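You operate a simulated robot arm through the tools that you are given. There is no shell and no other tool.

The job below is to be done with a simulated two-armed robot. You get a single attempt, and the scene is never put back.

## Task
Pick up the pressure gauge from the top of the green bench with one hand, pass it to the other hand and put it on the top of the blue bench.

The check looks at the end state, three seconds after you hand in, the way a careful person would. Anything else that was tipped, shoved, dropped, spilled or broken makes it a failure.

## Robot
Two 7-joint arms with two-finger parallel grippers on one trunk, on a base that moves. Base frame: it is fixed to the floor where the robot stands at the start and does not move with it; the origin is under the middle of the robot, x ahead of it, y to its left, z up. Lengths are in mm, angles in rad, forces in N, time in s.
The left shoulder is at the start at [124, 171, 1162], the right one opposite. With the tool pointing down near the work surface each hand reaches from about 440 to 920 mm from the robot's upright axis, wherever it stands, measured 20 degrees to its own side. Places, roughly: pressure gauge [-250, 2750, 1000]; top of the blue bench [-800, 2100, 900]. Payload 4.4 kg a hand.
Tool frame (each hand has its own): the origin (TCP) lies between the finger pads and is the grasp point; the fingertips stand 23 mm ahead of it; z points along the fingers, y is the line along which they close. Largest opening 94 mm; finger width 38, thickness 10; the body of the gripper, 54 by 96 mm, starts 39 mm behind the TCP.
Orientation is that of the tool frame in the base frame, as a unit quaternion [x, y, z, w]. With the fingers straight down and closing along the base's y, the tool's x points along the base's -x, its y along +y and its z along -z.

## Interface
- The arms move only by the tool send_rows. It takes "left_moves", "right_moves" or both (then of equal length, played together; a hand with none holds still); each is a list of rows, each a list of 3 entries, a list of its own where there are three numbers: the turn, a rotation vector about the base's x, y, z in degrees, then the shift along the base's x, y, z in cm, then the opening, from 0 (shut) to 1 (fully open). In form: [[[ax, ay, az], [dx, dy, dz], fingers], ...]. A call has 1 to 20 rows; each row shifts and turns the commanded pose from where the row before left it. Rows are played at 5 a second. More than 50 mm and 0.15 rad between two rows, or a gripper value outside its range, and nothing of the call is played. A pose out of reach is approached as far as the arm can. The call stops where the force on the tool passes 40 N (or 10 N more than at its start, if that is more) or the arm is blocked; 0.2 s more then pass. The fingers move at their own pace (about 72 mm/s each) and stop on an object; they squeeze with about 34 N. The grip force told is the motor's: it shows also when the fingers shut on nothing. Time passes only in rows, and 0.2 s behind the last, so rows that do not move let the fingers close. It gives the time, the measured TCP pose, the force on the tool (base axes), the opening and the grip force at its end, in the units of the frame above (readings bear some noise), with the torque about the TCP (base axes, N m) and any sound that the robot's microphone picked up.
- Cameras (640 x 400 px; columns grow to the right, rows downward): "scene" is now at [242.3, -13.2, 1330]; the picture's right is [-0.18, -0.98, 0.00], its down [-0.55, 0.10, -0.83] and it looks along [0.82, -0.15, -0.56] (base axes); focal length 224 px, centre (320, 200). "left" rides on the left gripper at [86, -16, -74] in its tool frame; the picture's right is [0.18, 0.98, 0.00], its down [-0.58, 0.11, -0.81] and it looks along [-0.79, 0.15, 0.59] (tool axes); focal length 243 px, centre (320, 200). "right" rides on the right gripper at [86, 16, -75] in its tool frame; the picture's right is [-0.18, 0.98, 0.00], its down [-0.58, -0.11, -0.81] and it looks along [-0.79, -0.15, 0.59] (tool axes); focal length 243 px, centre (320, 200). There is no depth. A picture from a camera that has moved, and an enlarged one, comes with that camera's place and axes in the base frame and with its lens. The place of the scene camera against the robot may be out by one fixed shift of up to 25 mm in any direction.
- get_image(camera): a new picture of that camera. No time passes.
- lift_body(by): moves the trunk up (or, below 0, down) by that many mm; the arms and the scene camera ride with it, the base frame stays. It gives what a move gives, with no picture.
- roll_base(legs): drives the robot by 1 to 6 legs, each [ahead, left, turn to the left] in mm, mm and rad, along the robot's own axes; the way and the turn of a leg run together, so that a leg with both is an arc; at most 1500 mm and 3.142 rad a leg. The arms and the cameras ride along, it lands a little off, and it stops where it bumps. It gives what a move gives.
- turn_head(pan, tilt): turns the head with the scene camera to pan (to the left, within 1.396 rad either way) and tilt (down, from -0.506 to 1.204), counted from straight ahead of the robot (the tilt from the chest, where the trunk bows). It gives what a move gives.
- inspect(camera, box): a new picture of the part [left, top, right, bottom] of that camera's present view, enlarged. No time passes.
- sign_off(): hands the job in; it is judged then, once.

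Nothing tells you exact positions but the pictures and the camera data. Unless the task says otherwise, let go and move clear before handing in.

The tools are called as a command line: name --argument value ..., lists and objects as JSON in quotes. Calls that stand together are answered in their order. send_rows: Moves the arms, as the interface text tells. Its arguments: {"type":"object","properties":{"left_moves":{"type":"array","items":{"type":"array"}},"right_moves":{"type":"array","items":{"type":"array"}}},"required":[]} The other tools are called the same way: lift_body (by) moves the trunk up or down; roll_base (legs) drives the base; turn_head (pan, tilt) turns the head that bears the scene camera; get_image (camera) takes a picture; inspect (camera, box) takes an enlarged picture of a part of a camera's view; sign_off () hands the job in.

At the start:

```text
clock: 0.0
left_position: [503.5, 163.0, 1178.5]
left_ee_rot: [0.0, 1.0, 0.0, 0.0]
left_ft_force: [-0.1, 0.2, -0.5]
left_wrist_torque: [0.0, 0.02, 0.01]
left_grip_width: 94.1
left_grip_force: 0.1
right_position: [433.0, -222.6, 1136.1]
right_ee_rot: [0.0, 1.0, 0.0, 0.0]
right_ft_force: [0.3, 0.6, -0.8]
right_wrist_torque: [-0.03, 0.0, -0.05]
right_grip_width: 94.1
right_grip_force: 0.0
trunk travel left (down, up): [-175.0, 213.0]
robot x, y, heading: [-4.5, 1.2, -0.003]
head pan, tilt (commanded): [-0.18, 0.59]
```

scene: 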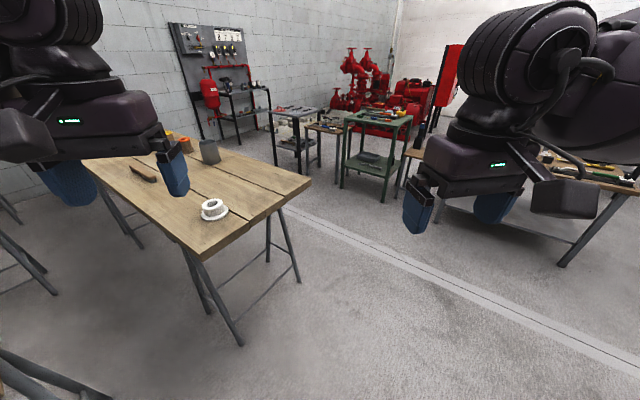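
right: 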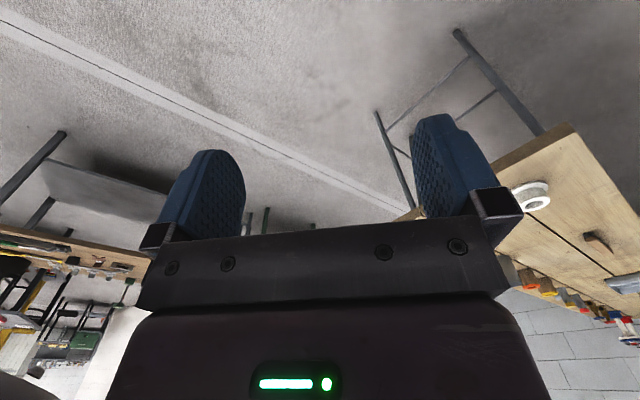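
left: 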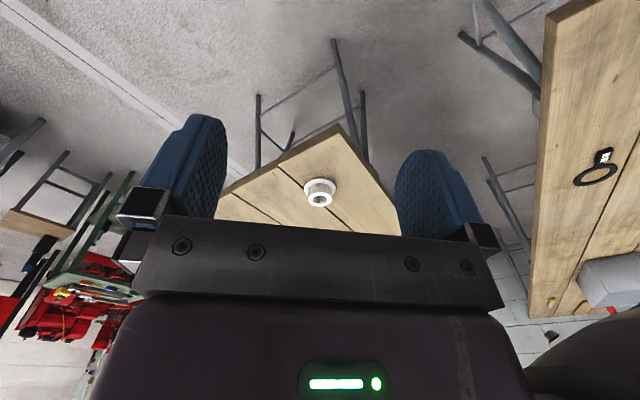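

The scene camera shows a workshop with wooden tables ahead; the gauge should be to my left and a bit behind (around [-250, 2750, 1000]) with the blue bench near [-800, 2100]. I will turn the head to the left to see what is there before driving.

turn_head --pan 1.39 --tilt 0.4

```text
clock: 1.6
left_position: [503.4, 162.4, 1178.8]
left_ee_rot: [0.0, 1.0, 0.0, 0.0]
left_ft_force: [0.1, -0.9, 0.4]
left_wrist_torque: [-0.03, 0.05, -0.04]
left_grip_width: 94.1
left_grip_force: 0.0
right_position: [434.2, -223.2, 1136.2]
right_ee_rot: [0.001, 1.0, 0.0, 0.0]
right_ft_force: [-0.8, 0.2, -0.4]
right_wrist_torque: [-0.03, 0.01, 0.03]
right_grip_width: 93.7
right_grip_force: 0.1
trunk travel left (down, up): [-175.0, 213.0]
robot x, y, heading: [-0.9, -2.8, -0.004]
head pan, tilt (commanded): [1.389, 0.4]
```

The head is now turned left; I take a picture to find the green and blue benches.

get_image --camera "scene"

```text
taken
camera scene: at [171.8, 93.8, 1347.2], right [0.98, -0.18, 0.0], down [-0.07, -0.38, -0.92], along [0.17, 0.91, -0.39], focal length 224 px, centre (320, 200)
```

scene: 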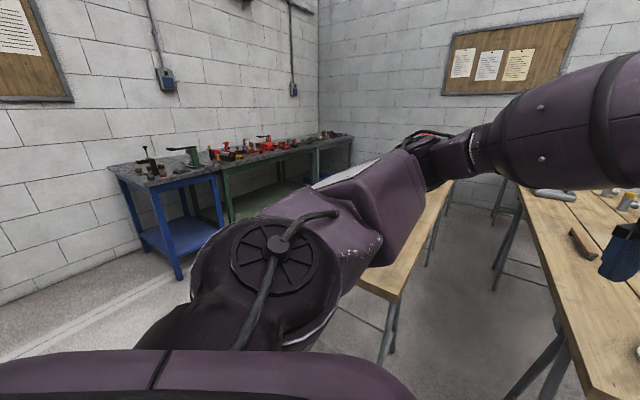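

The blue bench stands along the left wall, with the green bench just beyond it toward the corner and a wooden table close to my front left. I enlarge the region of the two benches to see what is on them.

inspect --camera "scene" --box '[90, 100, 370, 275]'

inspect --camera "scene" --box '[200, 120, 360, 220]'

```text
2.29 times, centred on (230, 188) of scene
camera zoom: at [171.8, 93.8, 1347.2], right [0.98, -0.18, 0.0], down [-0.07, -0.38, -0.92], along [0.17, 0.91, -0.39], focal length 511 px, centre (526, 229)
```

zoom: 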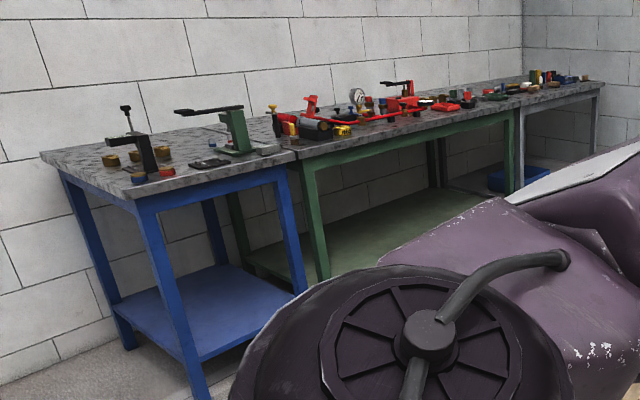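

```text
4.00 times, centred on (280, 170) of scene
camera zoom: at [171.8, 93.8, 1347.2], right [0.98, -0.18, 0.0], down [-0.07, -0.38, -0.92], along [0.17, 0.91, -0.39], focal length 894 px, centre (480, 320)
```

zoom: 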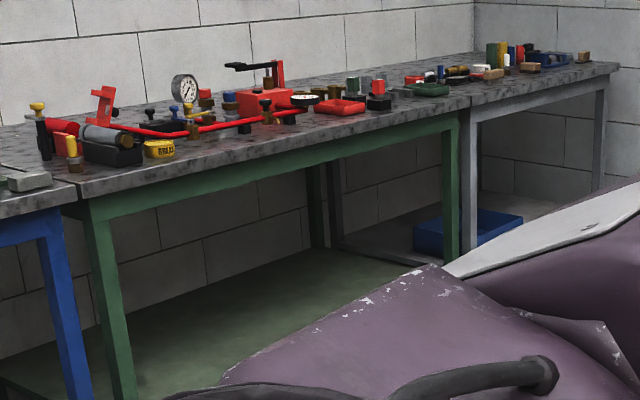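

The gauge dial is visible standing on the green bench among red tools and clutter; the blue bench is just left of it, and the front edges run along about 52° in the base frame. I'll turn the robot in place to the left toward the wall before driving.

roll_base --legs '[[0, 0, 1.2]]'

turn_head --pan 0.6 --tilt 0.5

get_image --camera "scene"

```text
clock: 5.1
left_position: [25.3, 529.3, 1179.1]
left_ee_rot: [-0.568, 0.823, 0.0, 0.0]
left_ft_force: [-0.2, -0.1, 0.2]
left_wrist_torque: [-0.01, 0.01, -0.03]
left_grip_width: 93.8
left_grip_force: 0.0
right_position: [361.7, 326.3, 1136.7]
right_ee_rot: [-0.568, 0.823, 0.0, 0.0]
right_ft_force: [0.2, 0.6, -0.2]
right_wrist_torque: [-0.03, 0.01, 0.03]
right_grip_width: 94.2
right_grip_force: 0.1
trunk travel left (down, up): [-175.0, 213.0]
robot x, y, heading: [-2.4, -2.5, 1.212]
head pan, tilt (commanded): [1.389, 0.4]
```

```text
clock: 6.2
left_position: [27.0, 529.0, 1179.0]
left_ee_rot: [-0.568, 0.823, 0.0, -0.001]
left_ft_force: [-0.2, 0.2, -0.1]
left_wrist_torque: [0.04, 0.02, 0.01]
left_grip_width: 94.0
left_grip_force: 0.0
right_position: [362.4, 326.0, 1136.3]
right_ee_rot: [-0.568, 0.823, -0.001, 0.0]
right_ft_force: [0.2, 1.0, -0.2]
right_wrist_torque: [0.01, 0.02, 0.02]
right_grip_width: 93.9
right_grip_force: 0.0
trunk travel left (down, up): [-175.0, 213.0]
robot x, y, heading: [-0.6, 3.8, 1.209]
head pan, tilt (commanded): [0.6, 0.499]
```

```text
taken
camera scene: at [35.0, 233.9, 1338.1], right [0.97, 0.24, 0.0], down [0.11, -0.47, -0.88], along [-0.21, 0.85, -0.48], focal length 224 px, centre (320, 200)
```

scene: 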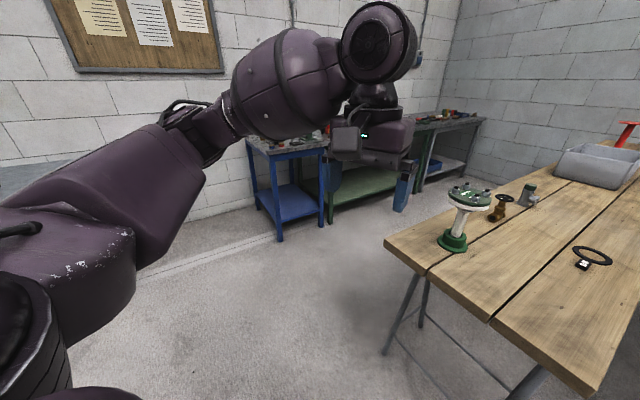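

The aisle between the wooden table (right) and the benches along the wall is clear, and the way straight ahead is free. I'll turn further left to face the wall squarely and raise the trunk for clearance, then look again.

lift_body --by 120

roll_base --legs '[[0, 0, 1.165]]'

turn_head --pan -0.6 --tilt 0.5

get_image --camera "scene"

```text
clock: 7.7
left_position: [26.7, 529.7, 1297.1]
left_ee_rot: [-0.568, 0.823, 0.0, -0.001]
left_ft_force: [-0.3, 0.9, -0.2]
left_wrist_torque: [0.04, -0.01, 0.0]
left_grip_width: 93.9
left_grip_force: 0.1
right_position: [362.2, 327.4, 1255.7]
right_ee_rot: [-0.568, 0.823, -0.001, -0.001]
right_ft_force: [0.7, 0.0, 1.2]
right_wrist_torque: [-0.04, -0.03, -0.02]
right_grip_width: 93.9
right_grip_force: 0.1
trunk travel left (down, up): [-295.0, 93.0]
robot x, y, heading: [-2.0, -4.3, 1.209]
head pan, tilt (commanded): [0.6, 0.499]
```

```text
clock: 11.0
left_position: [-478.4, 230.1, 1298.0]
left_ee_rot: [0.928, -0.371, 0.0, 0.0]
left_ft_force: [-0.3, -0.3, -0.5]
left_wrist_torque: [0.01, 0.01, 0.01]
left_grip_width: 94.0
left_grip_force: 0.0
right_position: [-160.3, 459.4, 1256.8]
right_ee_rot: [0.928, -0.372, 0.0, 0.0]
right_ft_force: [-0.3, -0.9, -0.3]
right_wrist_torque: [0.01, 0.03, 0.01]
right_grip_width: 93.9
right_grip_force: 0.0
trunk travel left (down, up): [-295.0, 93.0]
robot x, y, heading: [-0.5, -0.8, 2.387]
head pan, tilt (commanded): [0.6, 0.499]
```

```text
clock: 12.4
left_position: [-477.1, 229.2, 1298.3]
left_ee_rot: [0.929, -0.371, 0.0, 0.0]
left_ft_force: [-0.3, 0.0, 1.0]
left_wrist_torque: [0.03, -0.02, -0.02]
left_grip_width: 93.9
left_grip_force: 0.0
right_position: [-160.6, 460.9, 1255.7]
right_ee_rot: [0.928, -0.372, -0.001, 0.0]
right_ft_force: [-0.8, 0.3, 1.0]
right_wrist_torque: [0.0, -0.02, -0.02]
right_grip_width: 93.9
right_grip_force: 0.1
trunk travel left (down, up): [-295.0, 93.0]
robot x, y, heading: [-2.6, -1.1, 2.379]
head pan, tilt (commanded): [-0.6, 0.499]
```

```text
taken
camera scene: at [-65.5, 138.2, 1467.1], right [0.98, 0.21, 0.0], down [0.1, -0.47, -0.88], along [-0.18, 0.86, -0.48], focal length 224 px, centre (320, 200)
```

scene: 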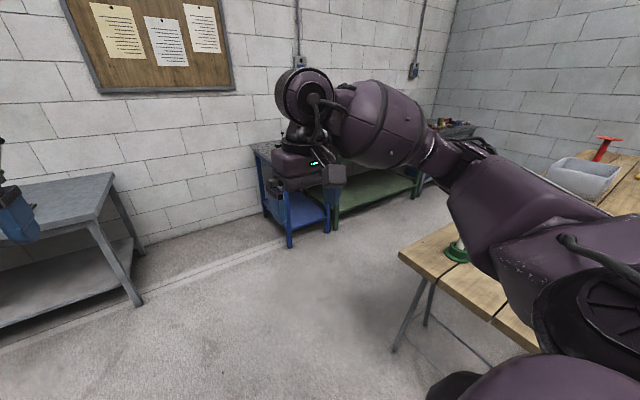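

The aisle is clear: the wooden table's edge ends before it, and a grey table is far to the left. I'll drive straight ahead about 1 m toward the wall, then look toward the benches to the right.

roll_base --legs '[[1000, 0, 0]]'

turn_head --pan -0.9 --tilt 0.5

get_image --camera "scene"

```text
clock: 17.5
left_position: [-1194.6, 897.6, 1297.3]
left_ee_rot: [0.931, -0.366, 0.0, 0.0]
left_ft_force: [0.6, 0.4, 0.1]
left_wrist_torque: [0.01, -0.02, 0.0]
left_grip_width: 94.1
left_grip_force: 0.0
right_position: [-878.9, 1132.5, 1254.8]
right_ee_rot: [0.93, -0.368, 0.0, 0.0]
right_ft_force: [-0.3, -0.2, -0.2]
right_wrist_torque: [0.0, -0.01, 0.03]
right_grip_width: 94.1
right_grip_force: 0.1
trunk travel left (down, up): [-295.0, 93.0]
robot x, y, heading: [-716.2, 672.3, 2.391]
head pan, tilt (commanded): [-0.6, 0.499]
```

```text
clock: 18.3
left_position: [-1193.9, 897.5, 1297.4]
left_ee_rot: [0.93, -0.367, 0.0, 0.001]
left_ft_force: [-0.5, -0.3, -0.1]
left_wrist_torque: [-0.04, -0.02, 0.02]
left_grip_width: 94.2
left_grip_force: 0.0
right_position: [-879.2, 1131.4, 1257.1]
right_ee_rot: [0.93, -0.368, 0.0, -0.001]
right_ft_force: [-0.7, -0.4, -0.2]
right_wrist_torque: [-0.02, 0.01, 0.01]
right_grip_width: 93.9
right_grip_force: 0.2
trunk travel left (down, up): [-295.0, 93.0]
robot x, y, heading: [-714.0, 675.4, 2.39]
head pan, tilt (commanded): [-0.901, 0.499]
```

```text
taken
camera scene: at [-753.4, 812.4, 1467.1], right [1.0, -0.08, 0.0], down [-0.04, -0.48, -0.88], along [0.07, 0.88, -0.48], focal length 224 px, centre (320, 200)
```

scene: 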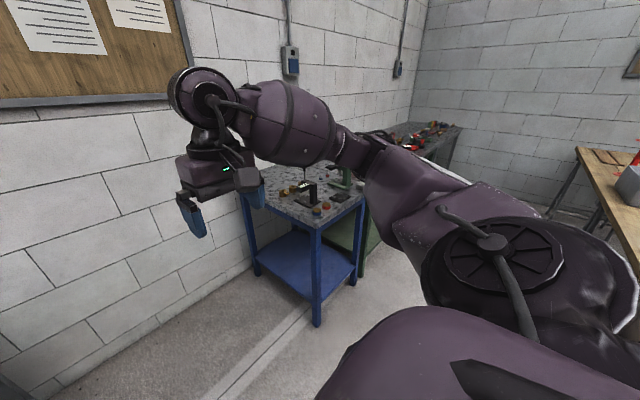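

The blue bench top looks to be at about z = 850, its front edge roughly 680 mm ahead of the robot axis line and starting ~720 mm to my right. I'll sidestep to the right along the aisle, staying centred between table and benches.

roll_base --legs '[[110, -300, 0], [0, -500, 0]]'

turn_head --pan -0.5 --tilt 0.7

get_image --camera "scene"

```text
clock: 26.1
left_position: [-726.9, 1558.2, 1296.8]
left_ee_rot: [0.931, -0.365, 0.0, 0.0]
left_ft_force: [-0.3, 0.1, -0.7]
left_wrist_torque: [0.01, 0.01, -0.01]
left_grip_width: 93.9
left_grip_force: 0.0
right_position: [-412.0, 1793.5, 1257.3]
right_ee_rot: [0.931, -0.366, 0.0, 0.001]
right_ft_force: [0.9, 0.4, 0.2]
right_wrist_torque: [0.0, 0.02, 0.04]
right_grip_width: 93.9
right_grip_force: 0.2
trunk travel left (down, up): [-295.0, 93.0]
robot x, y, heading: [-244.6, 1337.2, 2.389]
head pan, tilt (commanded): [-0.901, 0.499]
```

```text
clock: 26.9
left_position: [-725.8, 1557.4, 1299.2]
left_ee_rot: [0.931, -0.365, -0.001, 0.0]
left_ft_force: [0.1, -0.4, 0.2]
left_wrist_torque: [0.0, -0.04, 0.03]
left_grip_width: 94.1
left_grip_force: 0.0
right_position: [-412.9, 1793.0, 1256.0]
right_ee_rot: [0.931, -0.366, 0.0, 0.0]
right_ft_force: [0.1, 0.6, -0.4]
right_wrist_torque: [0.04, 0.01, -0.02]
right_grip_width: 94.0
right_grip_force: 0.0
trunk travel left (down, up): [-295.0, 93.0]
robot x, y, heading: [-247.0, 1334.0, 2.396]
head pan, tilt (commanded): [-0.499, 0.7]
```

```text
taken
camera scene: at [-320.7, 1464.5, 1449.4], right [0.95, 0.32, 0.0], down [0.2, -0.61, -0.77], along [-0.24, 0.73, -0.64], focal length 224 px, centre (320, 200)
```

scene: 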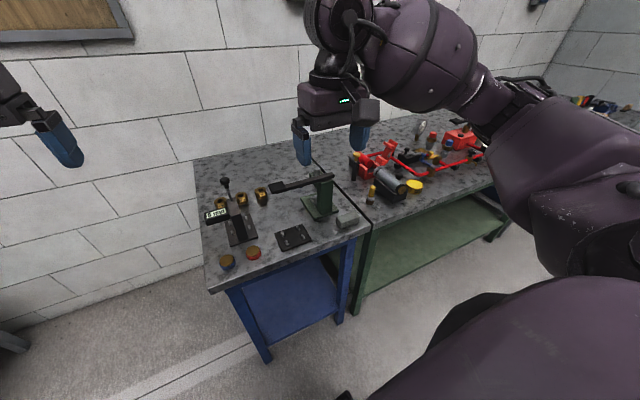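

I'm now in front of the blue bench; it carries several items on its left and right, and the gauge is visible on the green bench right of the right arm. I enlarge both areas.

inspect --camera "scene" --box '[180, 140, 380, 300]'

inspect --camera "scene" --box '[330, 100, 500, 210]'

```text
2.50 times, centred on (280, 220) of scene
camera zoom: at [-320.7, 1464.5, 1449.4], right [0.95, 0.32, 0.0], down [0.2, -0.61, -0.77], along [-0.24, 0.73, -0.64], focal length 559 px, centre (420, 150)
```

zoom: 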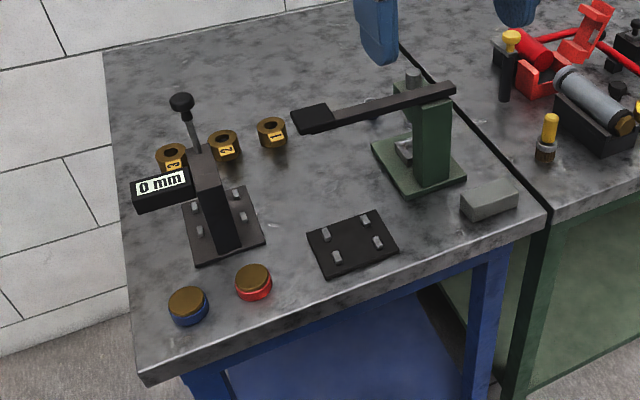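

```text
3.64 times, centred on (415, 155) of scene
camera zoom: at [-320.7, 1464.5, 1449.4], right [0.95, 0.32, 0.0], down [0.2, -0.61, -0.77], along [-0.24, 0.73, -0.64], focal length 813 px, centre (-26, 364)
```

zoom: 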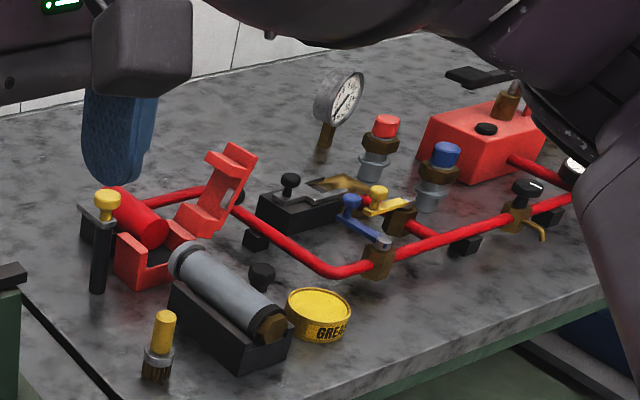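

The gauge is a round dial standing on a brass stem behind red pipework; the blue bench has free room at its back and middle. I continue sidestepping right to stand in front of the gauge and look at it closer.

roll_base --legs '[[0, -750, -0.01]]'

turn_head --pan -0.15 --tilt 0.75

get_image --camera "scene"

get_image --camera "right"

get_image --camera "left"

```text
clock: 33.9
left_position: [-215.5, 2106.8, 1298.4]
left_ee_rot: [0.93, -0.368, 0.001, 0.0]
left_ft_force: [0.4, -0.7, -1.2]
left_wrist_torque: [-0.02, 0.0, -0.02]
left_grip_width: 93.9
left_grip_force: 0.0
right_position: [99.7, 2339.4, 1255.9]
right_ee_rot: [0.929, -0.369, 0.0, 0.001]
right_ft_force: [-0.7, 0.1, -1.0]
right_wrist_torque: [0.01, 0.01, 0.02]
right_grip_width: 94.0
right_grip_force: 0.1
trunk travel left (down, up): [-295.0, 93.0]
robot x, y, heading: [263.4, 1880.4, 2.388]
head pan, tilt (commanded): [-0.499, 0.7]
```

```text
clock: 34.7
left_position: [-215.7, 2107.0, 1299.3]
left_ee_rot: [0.93, -0.369, 0.001, 0.0]
left_ft_force: [-0.6, 0.0, 0.1]
left_wrist_torque: [0.01, -0.01, 0.01]
left_grip_width: 94.1
left_grip_force: 0.1
right_position: [100.1, 2339.4, 1257.4]
right_ee_rot: [0.929, -0.369, 0.001, 0.0]
right_ft_force: [0.8, -0.2, 0.1]
right_wrist_torque: [-0.01, -0.02, -0.01]
right_grip_width: 94.0
right_grip_force: 0.1
trunk travel left (down, up): [-295.0, 93.0]
robot x, y, heading: [263.2, 1879.7, 2.383]
head pan, tilt (commanded): [-0.15, 0.75]
```

```text
taken
camera scene: at [164.6, 1994.9, 1445.2], right [0.79, 0.62, 0.0], down [0.42, -0.54, -0.73], along [-0.45, 0.58, -0.68], focal length 224 px, centre (320, 200)
```

scene: 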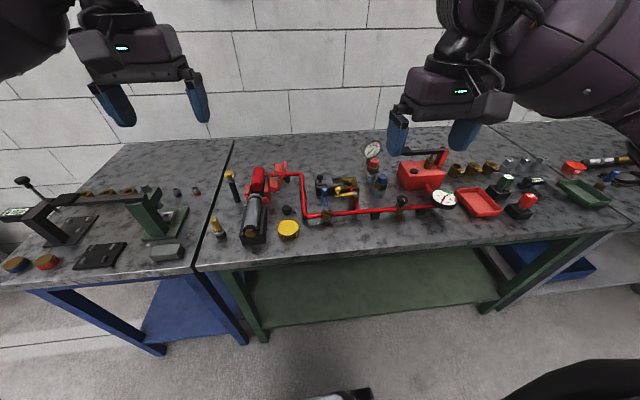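

```text
taken
camera right: at [150.2, 2269.9, 1331.3], right [-0.81, -0.59, 0.0], down [-0.35, 0.48, 0.81], along [-0.47, 0.65, -0.59], focal length 243 px, centre (320, 200)
```

right: 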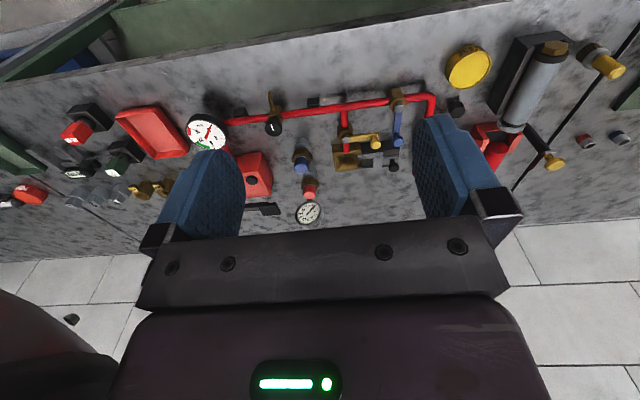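

```text
taken
camera left: at [-142.5, 2060.8, 1373.1], right [-0.54, -0.84, 0.0], down [-0.5, 0.32, 0.81], along [-0.68, 0.43, -0.59], focal length 243 px, centre (320, 200)
```

left: 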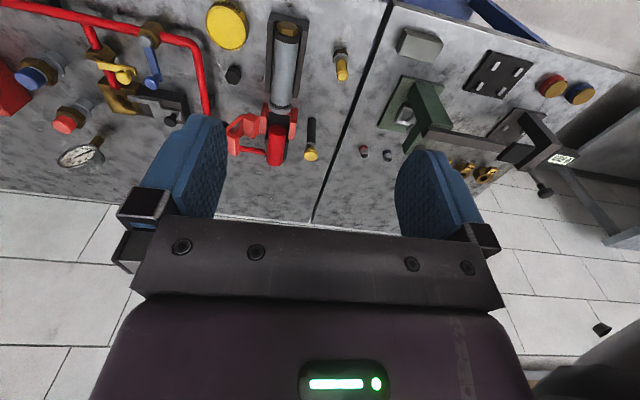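

I now stand in front of the green bench. Triangulating with both wrist cameras puts the standing gauge's dial at about [-170, 2766, 942] (a second gauge is fixed to the red pipe at the front — not the target). I enlarge the views of the gauge.

inspect --camera "scene" --box '[320, 120, 420, 185]'

inspect --camera "right" --box '[240, 120, 420, 240]'

inspect --camera "left" --box '[10, 80, 170, 190]'

```text
6.15 times, centred on (370, 152) of scene
camera zoom: at [164.6, 1994.9, 1445.2], right [0.79, 0.62, 0.0], down [0.42, -0.54, -0.73], along [-0.45, 0.58, -0.68], focal length 1375 px, centre (12, 492)
```

zoom: 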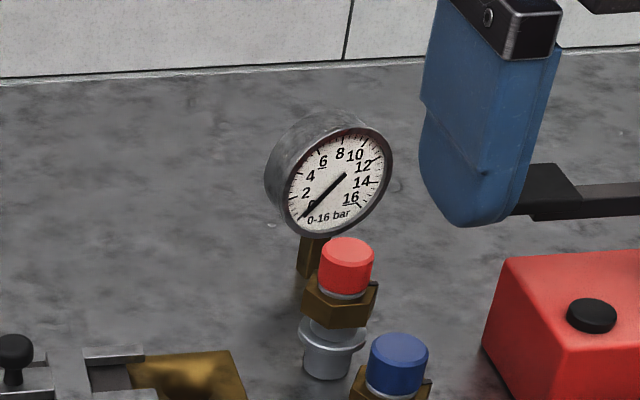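

```text
3.33 times, centred on (330, 180) of right
camera zoom: at [150.2, 2269.9, 1331.3], right [-0.81, -0.59, 0.0], down [-0.35, 0.48, 0.81], along [-0.47, 0.65, -0.59], focal length 809 px, centre (287, 267)
```

zoom: 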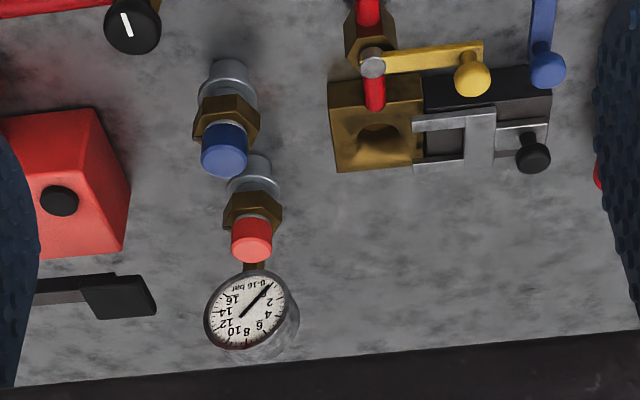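

```text
3.64 times, centred on (90, 135) of left
camera zoom: at [-142.5, 2060.8, 1373.1], right [-0.54, -0.84, 0.0], down [-0.5, 0.32, 0.81], along [-0.68, 0.43, -0.59], focal length 882 px, centre (1156, 436)
```

zoom: 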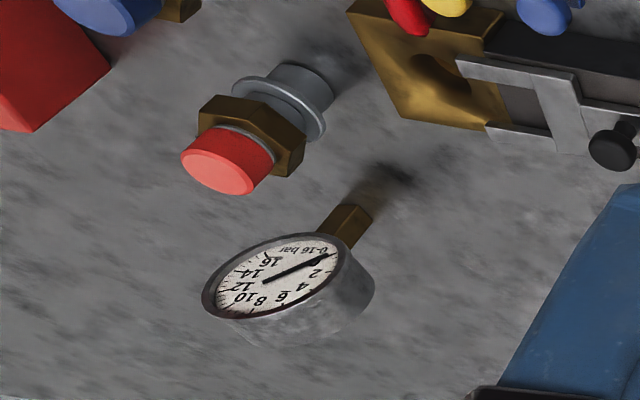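

The gauge is a ~75 mm disc, ~25–30 mm thick, standing on a square brass stem, with a red‑capped fitting about 90 mm in front of it. It is ~990 mm from my axis, so I need to come closer; I'll look down first to judge the clearance between base and bench.

turn_head --pan 0.0 --tilt 1.2

get_image --camera "scene"

```text
clock: 35.6
left_position: [-216.5, 2107.8, 1297.8]
left_ee_rot: [0.93, -0.369, 0.0, 0.0]
left_ft_force: [0.5, -0.5, -0.2]
left_wrist_torque: [0.01, 0.0, -0.01]
left_grip_width: 93.7
left_grip_force: 0.1
right_position: [100.1, 2340.3, 1256.5]
right_ee_rot: [0.929, -0.369, -0.001, -0.001]
right_ft_force: [-0.5, 0.5, 0.4]
right_wrist_torque: [0.0, 0.02, 0.02]
right_grip_width: 93.8
right_grip_force: 0.1
trunk travel left (down, up): [-295.0, 93.0]
robot x, y, heading: [262.1, 1884.2, 2.382]
head pan, tilt (commanded): [0.0, 1.201]
```

```text
taken
camera scene: at [175.0, 1968.0, 1413.5], right [0.69, 0.73, 0.0], down [0.68, -0.64, -0.36], along [-0.26, 0.25, -0.93], focal length 224 px, centre (320, 200)
```

scene: 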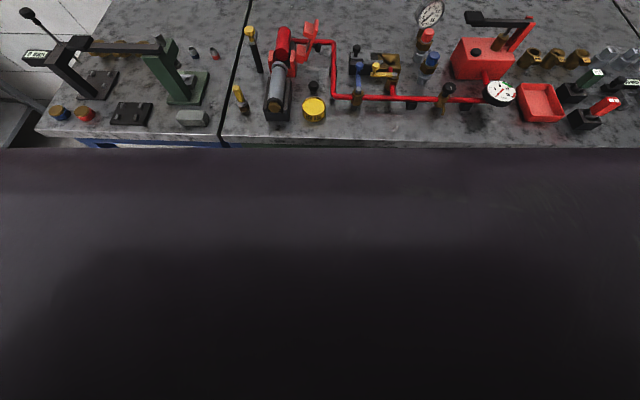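

The chest blocks the view straight down; I'll look from side angles to find the front of the base.

turn_head --pan 0.0 --tilt 0.88

get_image --camera "scene"

turn_head --pan -0.7 --tilt 0.95

get_image --camera "scene"

```text
clock: 36.4
left_position: [-215.6, 2107.7, 1298.1]
left_ee_rot: [0.93, -0.369, 0.0, 0.0]
left_ft_force: [0.0, -0.3, 0.7]
left_wrist_torque: [-0.03, 0.0, 0.01]
left_grip_width: 93.9
left_grip_force: 0.0
right_position: [99.4, 2340.9, 1256.8]
right_ee_rot: [0.929, -0.369, 0.0, 0.0]
right_ft_force: [0.2, 0.4, -0.4]
right_wrist_torque: [0.0, -0.03, 0.0]
right_grip_width: 94.1
right_grip_force: 0.0
trunk travel left (down, up): [-295.0, 93.0]
robot x, y, heading: [265.0, 1879.7, 2.389]
head pan, tilt (commanded): [0.0, 0.88]
```

```text
taken
camera scene: at [160.0, 1982.1, 1434.8], right [0.69, 0.73, 0.0], down [0.56, -0.53, -0.64], along [-0.46, 0.44, -0.77], focal length 224 px, centre (320, 200)
```

scene: 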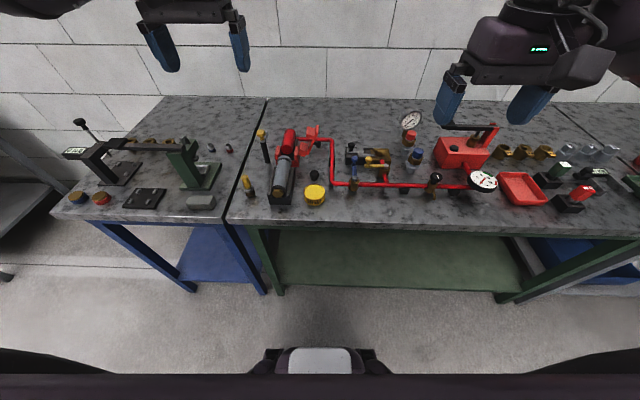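

```text
clock: 37.5
left_position: [-216.5, 2106.7, 1298.4]
left_ee_rot: [0.93, -0.369, 0.0, 0.0]
left_ft_force: [-0.7, 0.0, -0.5]
left_wrist_torque: [0.0, 0.0, 0.03]
left_grip_width: 94.0
left_grip_force: 0.0
right_position: [100.5, 2341.4, 1256.8]
right_ee_rot: [0.93, -0.369, 0.0, 0.0]
right_ft_force: [0.2, 0.8, 0.7]
right_wrist_torque: [0.01, 0.04, -0.01]
right_grip_width: 94.1
right_grip_force: 0.0
trunk travel left (down, up): [-295.0, 93.0]
robot x, y, heading: [262.6, 1878.9, 2.383]
head pan, tilt (commanded): [-0.7, 0.949]
```

```text
taken
camera scene: at [207.2, 2001.9, 1429.6], right [0.99, 0.12, 0.0], down [0.09, -0.81, -0.58], along [-0.07, 0.58, -0.81], focal length 224 px, centre (320, 200)
```

scene: 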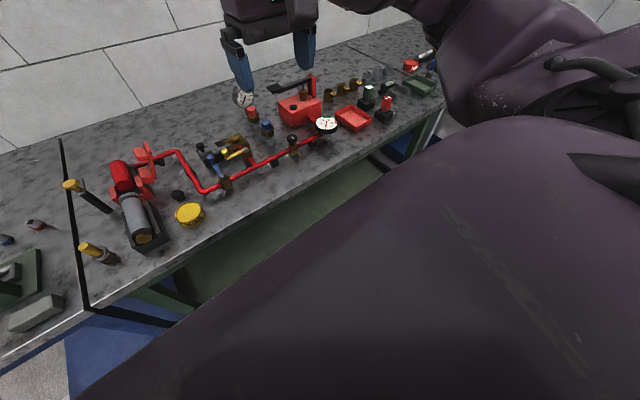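

The base front reaches about 280 mm ahead of my axis and the bench front edge is ~530 mm ahead, so I can move ahead about 160 mm leaving a margin. I do this gently and take new wrist pictures.

roll_base --legs '[[150, 0, 0]]'

turn_head --pan -0.3 --tilt 0.8

get_image --camera "scene"

get_image --camera "right"

get_image --camera "left"

```text
clock: 38.9
left_position: [-327.9, 2212.0, 1298.5]
left_ee_rot: [0.929, -0.369, 0.001, -0.001]
left_ft_force: [0.0, 0.1, 0.3]
left_wrist_torque: [-0.03, 0.0, -0.03]
left_grip_width: 93.9
left_grip_force: 0.0
right_position: [-13.3, 2445.2, 1255.2]
right_ee_rot: [0.93, -0.369, 0.002, 0.0]
right_ft_force: [-0.1, -0.1, -0.2]
right_wrist_torque: [-0.06, -0.01, -0.03]
right_grip_width: 94.0
right_grip_force: 0.1
trunk travel left (down, up): [-295.0, 93.0]
robot x, y, heading: [150.8, 1986.5, 2.383]
head pan, tilt (commanded): [-0.7, 0.949]
```

```text
clock: 39.8
left_position: [-327.3, 2211.3, 1297.4]
left_ee_rot: [0.93, -0.368, 0.0, 0.0]
left_ft_force: [-0.1, -0.6, -0.2]
left_wrist_torque: [0.0, 0.01, 0.02]
left_grip_width: 93.8
left_grip_force: 0.0
right_position: [-11.6, 2444.4, 1257.1]
right_ee_rot: [0.929, -0.369, 0.001, 0.0]
right_ft_force: [-0.9, 0.1, 0.2]
right_wrist_torque: [-0.01, -0.05, 0.0]
right_grip_width: 94.3
right_grip_force: 0.1
trunk travel left (down, up): [-295.0, 93.0]
robot x, y, heading: [150.2, 1984.5, 2.382]
head pan, tilt (commanded): [-0.3, 0.799]
```

```text
taken
camera scene: at [64.9, 2104.3, 1441.1], right [0.87, 0.49, 0.0], down [0.35, -0.62, -0.7], along [-0.34, 0.61, -0.72], focal length 224 px, centre (320, 200)
```

scene: 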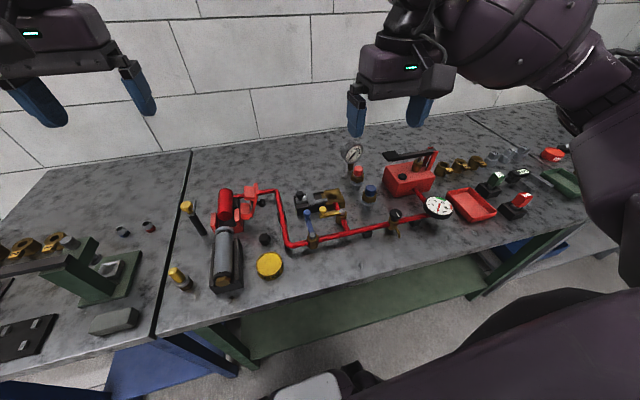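

```text
taken
camera right: at [39.0, 2374.3, 1331.3], right [-0.81, -0.59, 0.0], down [-0.35, 0.48, 0.81], along [-0.47, 0.65, -0.59], focal length 243 px, centre (320, 200)
```

right: 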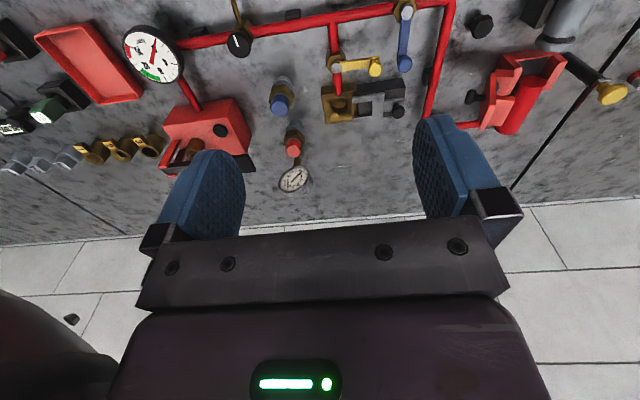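

```text
taken
camera left: at [-253.7, 2165.0, 1373.2], right [-0.54, -0.84, 0.0], down [-0.5, 0.32, 0.81], along [-0.68, 0.43, -0.59], focal length 243 px, centre (320, 200)
```

left: 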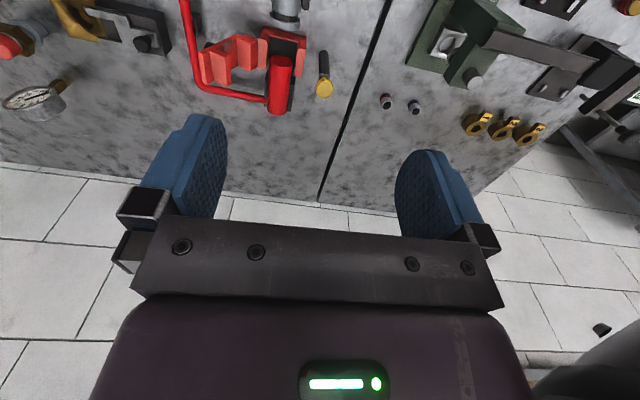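

The base moved 155 mm without bumping. I enlarge the gauge in both wrist cameras to fix its position and dial direction.

inspect --camera "right" --box '[220, 70, 400, 220]'

inspect --camera "left" --box '[0, 20, 140, 140]'

inspect --camera "scene" --box '[310, 115, 430, 215]'

```text
2.67 times, centred on (310, 145) of right
camera zoom: at [39.0, 2374.3, 1331.3], right [-0.81, -0.59, 0.0], down [-0.35, 0.48, 0.81], along [-0.47, 0.65, -0.59], focal length 647 px, centre (347, 347)
```

zoom: 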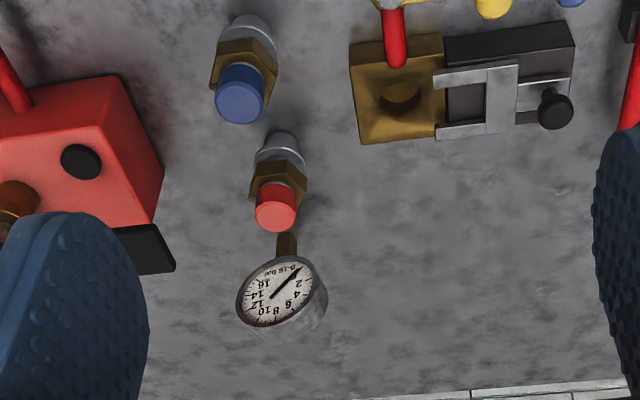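

```text
3.33 times, centred on (70, 80) of left
camera zoom: at [-253.7, 2165.0, 1373.2], right [-0.54, -0.84, 0.0], down [-0.5, 0.32, 0.81], along [-0.68, 0.43, -0.59], focal length 809 px, centre (1153, 600)
```

zoom: 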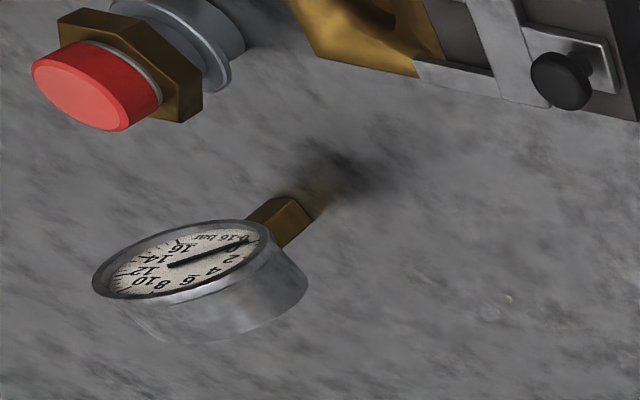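

```text
4.00 times, centred on (370, 165) of scene
camera zoom: at [64.9, 2104.3, 1441.1], right [0.87, 0.49, 0.0], down [0.35, -0.62, -0.7], along [-0.34, 0.61, -0.72], focal length 894 px, centre (120, 340)
```

zoom: 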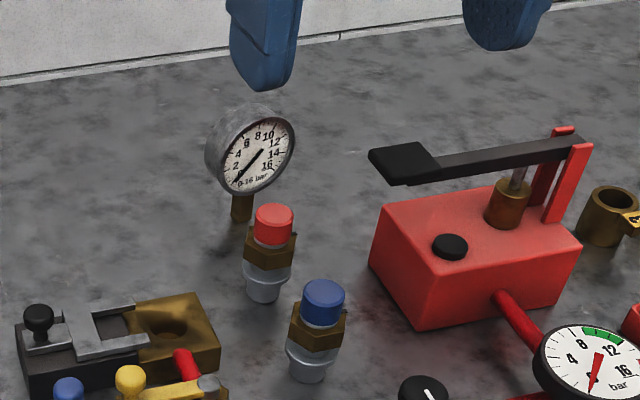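

The face centre triangulates to about [-172, 2780, 934]. I zoom further to measure the dial's diameter, thickness and direction.

inspect --camera "right" --box '[262, 120, 342, 200]'

inspect --camera "scene" --box '[325, 130, 385, 175]'

inspect --camera "left" --box '[0, 60, 100, 130]'

```text
5.00 times, centred on (302, 160) of right
camera zoom: at [39.0, 2374.3, 1331.3], right [-0.81, -0.59, 0.0], down [-0.35, 0.48, 0.81], along [-0.47, 0.65, -0.59], focal length 1213 px, centre (410, 400)
```

zoom: 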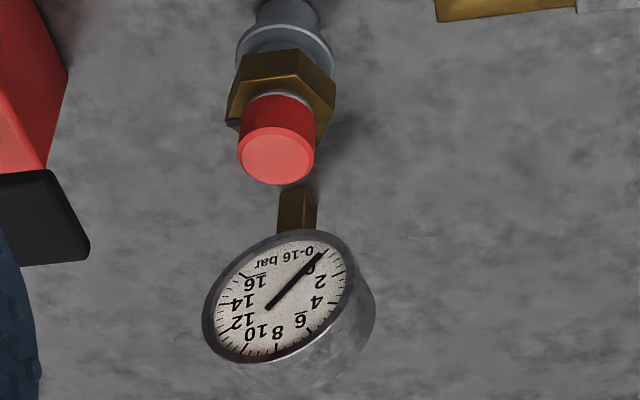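

```text
8.89 times, centred on (355, 152) of scene
camera zoom: at [64.9, 2104.3, 1441.1], right [0.87, 0.49, 0.0], down [0.35, -0.62, -0.7], along [-0.34, 0.61, -0.72], focal length 1986 px, centre (9, 622)
```

zoom: 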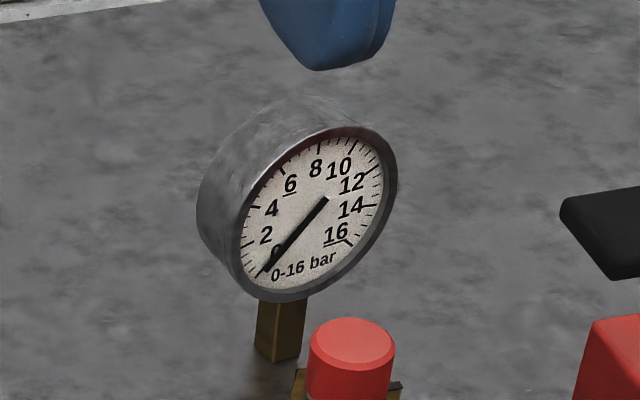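

```text
5.71 times, centred on (50, 95) of left
camera zoom: at [-253.7, 2165.0, 1373.2], right [-0.54, -0.84, 0.0], down [-0.5, 0.32, 0.81], along [-0.68, 0.43, -0.59], focal length 1386 px, centre (1863, 800)
```

zoom: 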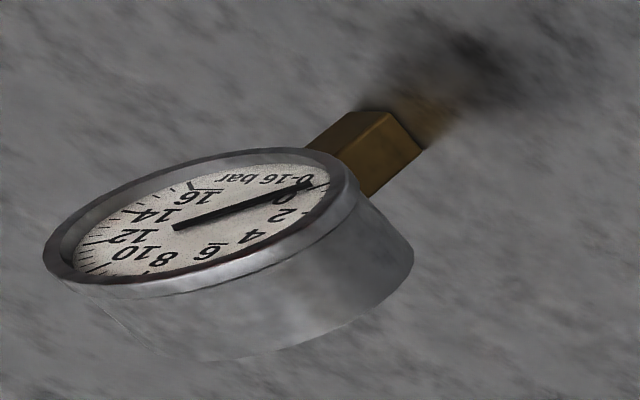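

Measurements now agree: dial ~83 mm across, ~26 mm thick, its face pointing along about −33° in the base frame, body centre near [-183, 2786, 934], stem foot on the bench at z ≈ 850. I'll bring the right hand above it, turning it ~+100° so the fingers will close along the dial's thickness with its camera on the right.

send_rows --right_moves '[[[0, 0, 8.36], [-1.4, 2.8, 0], 1], [[0, 0, 8.36], [-1.4, 2.8, 0], 1], [[0, 0, 8.36], [-1.4, 2.8, 0], 1], [[0, 0, 8.36], [-1.4, 2.8, 0], 1], [[0, 0, 8.36], [-1.4, 2.8, 0], 1], [[0, 0, 8.36], [-1.4, 2.8, 0], 1]]'

```text
clock: 41.2
left_position: [-327.6, 2210.7, 1298.4]
left_ee_rot: [0.93, -0.368, 0.0, 0.0]
left_ft_force: [0.5, -0.4, -0.3]
left_wrist_torque: [0.0, -0.03, 0.01]
left_grip_width: 94.0
left_grip_force: 0.1
right_position: [-84.3, 2587.8, 1256.3]
right_ee_rot: [1.0, -0.013, 0.0, 0.0]
right_ft_force: [-0.3, -0.2, -0.9]
right_wrist_torque: [-0.02, -0.01, -0.01]
right_grip_width: 93.9
right_grip_force: 0.2
right hand out of reach, approached as far as the arm can: row 6
trunk travel left (down, up): [-295.0, 93.0]
robot x, y, heading: [149.1, 1985.4, 2.391]
head pan, tilt (commanded): [-0.3, 0.799]
```

The right hand stopped at 42° of turn, so a wrist limit or the position may be the cause. I'll test by moving without turning first.

send_rows --right_moves '[[[0, 0, 0], [-1.4, 2.8, -2.0], 1], [[0, 0, 0], [-1.4, 2.8, -2.0], 1], [[0, 0, 0], [-1.4, 2.8, -2.0], 1]]'

```text
clock: 42.0
left_position: [-327.9, 2210.9, 1297.7]
left_ee_rot: [0.93, -0.368, 0.0, 0.001]
left_ft_force: [0.5, 0.5, -0.2]
left_wrist_torque: [0.0, -0.04, -0.02]
left_grip_width: 94.1
left_grip_force: 0.0
right_position: [-84.6, 2587.6, 1256.3]
right_ee_rot: [1.0, -0.013, 0.0, 0.0]
right_ft_force: [0.1, -0.2, 0.6]
right_wrist_torque: [0.03, 0.0, 0.03]
right_grip_width: 94.0
right_grip_force: 0.0
right hand out of reach, approached as far as the arm can: row 1, 2, 3
trunk travel left (down, up): [-295.0, 93.0]
robot x, y, heading: [150.2, 1985.3, 2.386]
head pan, tilt (commanded): [-0.3, 0.799]
```

send_rows --right_moves '[[[0, 0, -8.36], [0, 0, 0], 1], [[0, 0, 0], [0, 0, 0], 1]]'

```text
clock: 42.6
left_position: [-327.2, 2210.0, 1298.6]
left_ee_rot: [0.93, -0.368, 0.0, 0.0]
left_ft_force: [-0.1, 0.0, 0.8]
left_wrist_torque: [0.01, 0.01, 0.04]
left_grip_width: 94.1
left_grip_force: 0.0
right_position: [-83.9, 2586.9, 1257.1]
right_ee_rot: [0.996, -0.086, -0.001, 0.0]
right_ft_force: [1.2, -0.3, -0.1]
right_wrist_torque: [-0.02, 0.0, -0.02]
right_grip_width: 94.0
right_grip_force: 0.0
trunk travel left (down, up): [-295.0, 93.0]
robot x, y, heading: [151.9, 1985.7, 2.386]
head pan, tilt (commanded): [-0.3, 0.799]
```

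send_rows --right_moves '[[[0, 0, 0], [-1.4, 2.8, -2], 1], [[0, 0, 0], [-1.4, 2.8, -2], 1], [[0, 0, 0], [-1.4, 2.8, -2], 1], [[0, 0, 0], [-1.4, 2.8, -2], 1]]'

```text
clock: 43.6
left_position: [-327.0, 2211.3, 1298.1]
left_ee_rot: [0.93, -0.369, 0.0, 0.001]
left_ft_force: [0.3, -0.4, -0.3]
left_wrist_torque: [-0.02, 0.02, 0.01]
left_grip_width: 94.1
left_grip_force: 0.0
right_position: [-108.4, 2632.8, 1223.2]
right_ee_rot: [0.996, -0.086, 0.0, 0.0]
right_ft_force: [0.1, 0.1, 0.8]
right_wrist_torque: [0.01, 0.0, -0.01]
right_grip_width: 94.3
right_grip_force: 0.1
right hand out of reach, approached as far as the arm can: row 2, 3, 4
trunk travel left (down, up): [-295.0, 93.0]
robot x, y, heading: [149.2, 1986.7, 2.387]
head pan, tilt (commanded): [-0.3, 0.799]
```

send_rows --right_moves '[[[0, 0, -8.36], [0, 0, -2], 1], [[0, 0, -8.36], [0, 0, -2], 1], [[0, 0, 0], [-1.4, 2.8, -2], 1], [[0, 0, 0], [-1.4, 2.8, -2], 1], [[0, 0, 0], [-1.4, 2.8, -2], 1]]'

```text
clock: 44.8
left_position: [-328.2, 2212.5, 1298.2]
left_ee_rot: [0.93, -0.368, -0.001, 0.0]
left_ft_force: [0.0, 0.1, -0.3]
left_wrist_torque: [0.02, -0.04, -0.01]
left_grip_width: 94.1
left_grip_force: 0.0
right_position: [-150.8, 2717.2, 1123.0]
right_ee_rot: [0.973, -0.23, 0.001, 0.0]
right_ft_force: [-0.2, 0.3, 0.2]
right_wrist_torque: [-0.01, 0.03, 0.01]
right_grip_width: 94.1
right_grip_force: 0.1
trunk travel left (down, up): [-295.0, 93.0]
robot x, y, heading: [153.1, 1988.8, 2.391]
head pan, tilt (commanded): [-0.3, 0.799]
```

send_rows --right_moves '[[[0, 0, 8.36], [0, 0, 0], 1], [[0, 0, 8.36], [0, 0, 0], 1], [[0, 0, 8.36], [0, 0, 0], 1], [[0, 0, 8.36], [0, 0, 0], 1], [[0, 0, 8.36], [0, 0, 0], 1], [[0, 0, 8.36], [0, 0, 0], 1]]'

```text
clock: 46.2
left_position: [-327.3, 2211.4, 1298.0]
left_ee_rot: [0.93, -0.367, 0.0, 0.001]
left_ft_force: [0.2, 1.0, 0.3]
left_wrist_torque: [-0.01, 0.04, 0.02]
left_grip_width: 94.0
left_grip_force: 0.1
right_position: [-149.7, 2716.2, 1124.7]
right_ee_rot: [0.973, -0.231, 0.0, 0.0]
right_ft_force: [-0.1, -0.8, -1.0]
right_wrist_torque: [0.02, 0.03, -0.01]
right_grip_width: 94.2
right_grip_force: 0.1
right hand out of reach, approached as far as the arm can: row 1, 2, 3, 4, 5, 6
trunk travel left (down, up): [-295.0, 93.0]
robot x, y, heading: [152.4, 1985.8, 2.387]
head pan, tilt (commanded): [-0.3, 0.799]
```

The right wrist can't turn further counter‑clockwise out there; I'll test the clockwise direction (fingers closing along the same line, camera to the left).

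send_rows --right_moves '[[[0, 0, -8.4], [0, 0, 0], 1], [[0, 0, -8.4], [0, 0, 0], 1], [[0, 0, -8.4], [0, 0, 0], 1], [[0, 0, -8.4], [0, 0, 0], 1], [[0, 0, -8.4], [0, 0, 0], 1], [[0, 0, -8.4], [0, 0, 0], 1], [[0, 0, -8.4], [0, 0, 0], 1], [[0, 0, -8.4], [0, 0, 0], 1], [[0, 0, -8.4], [0, 0, 0], 1], [[0, 0, -8.4], [0, 0, 0], 1], [[0, 0, -8.4], [0, 0, 0], 1]]'

```text
clock: 48.6
left_position: [-327.5, 2211.3, 1297.6]
left_ee_rot: [0.93, -0.368, 0.0, 0.0]
left_ft_force: [-0.1, 0.5, 0.5]
left_wrist_torque: [0.05, 0.01, -0.04]
left_grip_width: 94.1
left_grip_force: 0.1
right_position: [-146.7, 2715.7, 1123.1]
right_ee_rot: [-0.507, 0.862, 0.0, -0.001]
right_ft_force: [0.4, -1.0, 0.0]
right_wrist_torque: [0.01, 0.02, -0.01]
right_grip_width: 93.9
right_grip_force: 0.1
trunk travel left (down, up): [-295.0, 93.0]
robot x, y, heading: [151.2, 1984.5, 2.383]
head pan, tilt (commanded): [-0.3, 0.799]
```

Clockwise works (x now at −119°), so the right hand can grip across the dial's thickness with its camera on my left side. I'll test whether it can also lean ~20° (fingers pointing slightly to my left), which will leave room for the left hand at the hand‑over.

send_rows --right_moves '[[[0, 0, -3.5], [0, 0, 0], 1], [[-4.2, 2.72, 0], [0, 0, 0], 1], [[-4.2, 2.72, 0], [0, 0, 0], 1], [[-4.2, 2.72, 0], [0, 0, 0], 1], [[-4.2, 2.72, 0], [0, 0, 0], 1]]'

get_image --camera "right"

get_image --camera "scene"

```text
clock: 49.8
left_position: [-326.8, 2211.4, 1298.5]
left_ee_rot: [0.93, -0.368, -0.001, 0.0]
left_ft_force: [0.1, 0.3, -0.3]
left_wrist_torque: [0.0, -0.01, 0.0]
left_grip_width: 94.0
left_grip_force: 0.2
right_position: [-149.3, 2716.5, 1123.1]
right_ee_rot: [-0.473, 0.863, -0.082, -0.154]
right_ft_force: [-0.2, -0.3, -0.2]
right_wrist_torque: [-0.04, -0.03, 0.01]
right_grip_width: 94.2
right_grip_force: 0.1
trunk travel left (down, up): [-295.0, 93.0]
robot x, y, heading: [152.6, 1986.2, 2.396]
head pan, tilt (commanded): [-0.3, 0.799]
```

```text
taken
camera right: at [-193.2, 2679.4, 1222.8], right [-0.74, 0.67, -0.06], down [0.54, 0.64, 0.56], along [0.41, 0.38, -0.83], focal length 243 px, centre (320, 200)
```

right: 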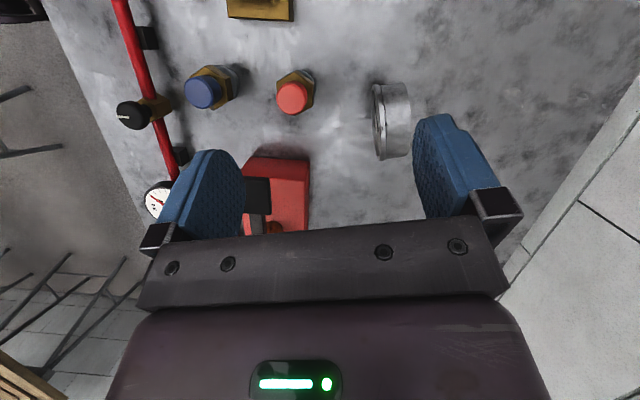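

```text
taken
camera scene: at [65.0, 2104.4, 1441.1], right [0.87, 0.49, 0.0], down [0.35, -0.62, -0.7], along [-0.34, 0.61, -0.72], focal length 224 px, centre (320, 200)
```

scene: 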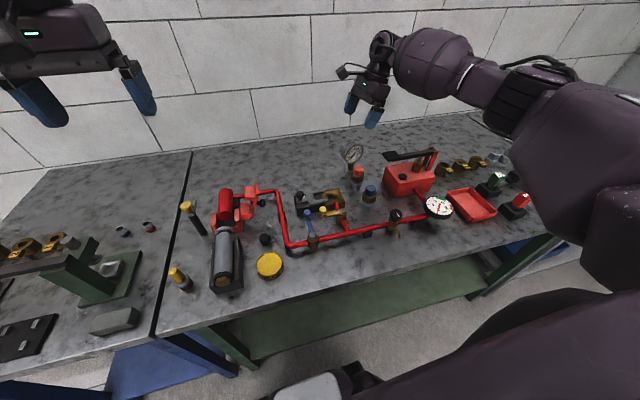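

The lean works and this right‑hand view shows the gauge edge‑on, ideal for alignment. I enlarge it.

inspect --camera "right" --box '[340, 60, 440, 180]'

inspect --camera "right" --box '[160, 40, 480, 240]'

```text
3.33 times, centred on (390, 120) of right
camera zoom: at [-193.2, 2679.4, 1222.8], right [-0.74, 0.67, -0.06], down [0.54, 0.64, 0.56], along [0.41, 0.38, -0.83], focal length 809 px, centre (87, 467)
```

zoom: 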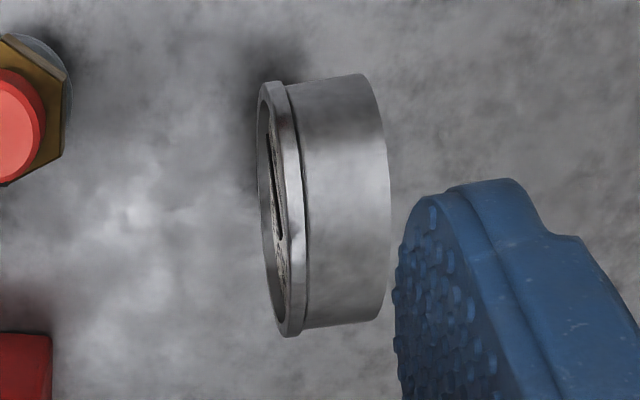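

```text
2.00 times, centred on (320, 140) of right
camera zoom: at [-193.2, 2679.4, 1222.8], right [-0.74, 0.67, -0.06], down [0.54, 0.64, 0.56], along [0.41, 0.38, -0.83], focal length 485 px, centre (320, 320)
```

zoom: 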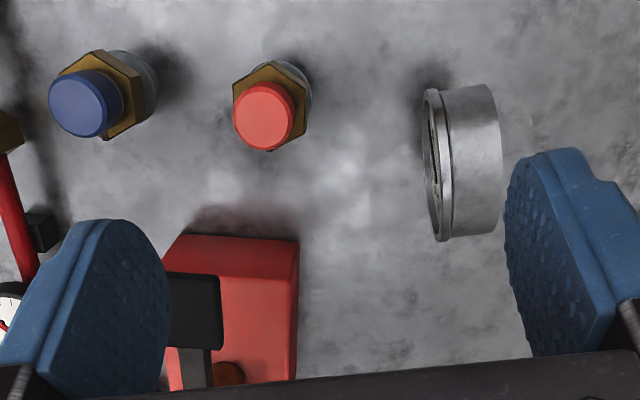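

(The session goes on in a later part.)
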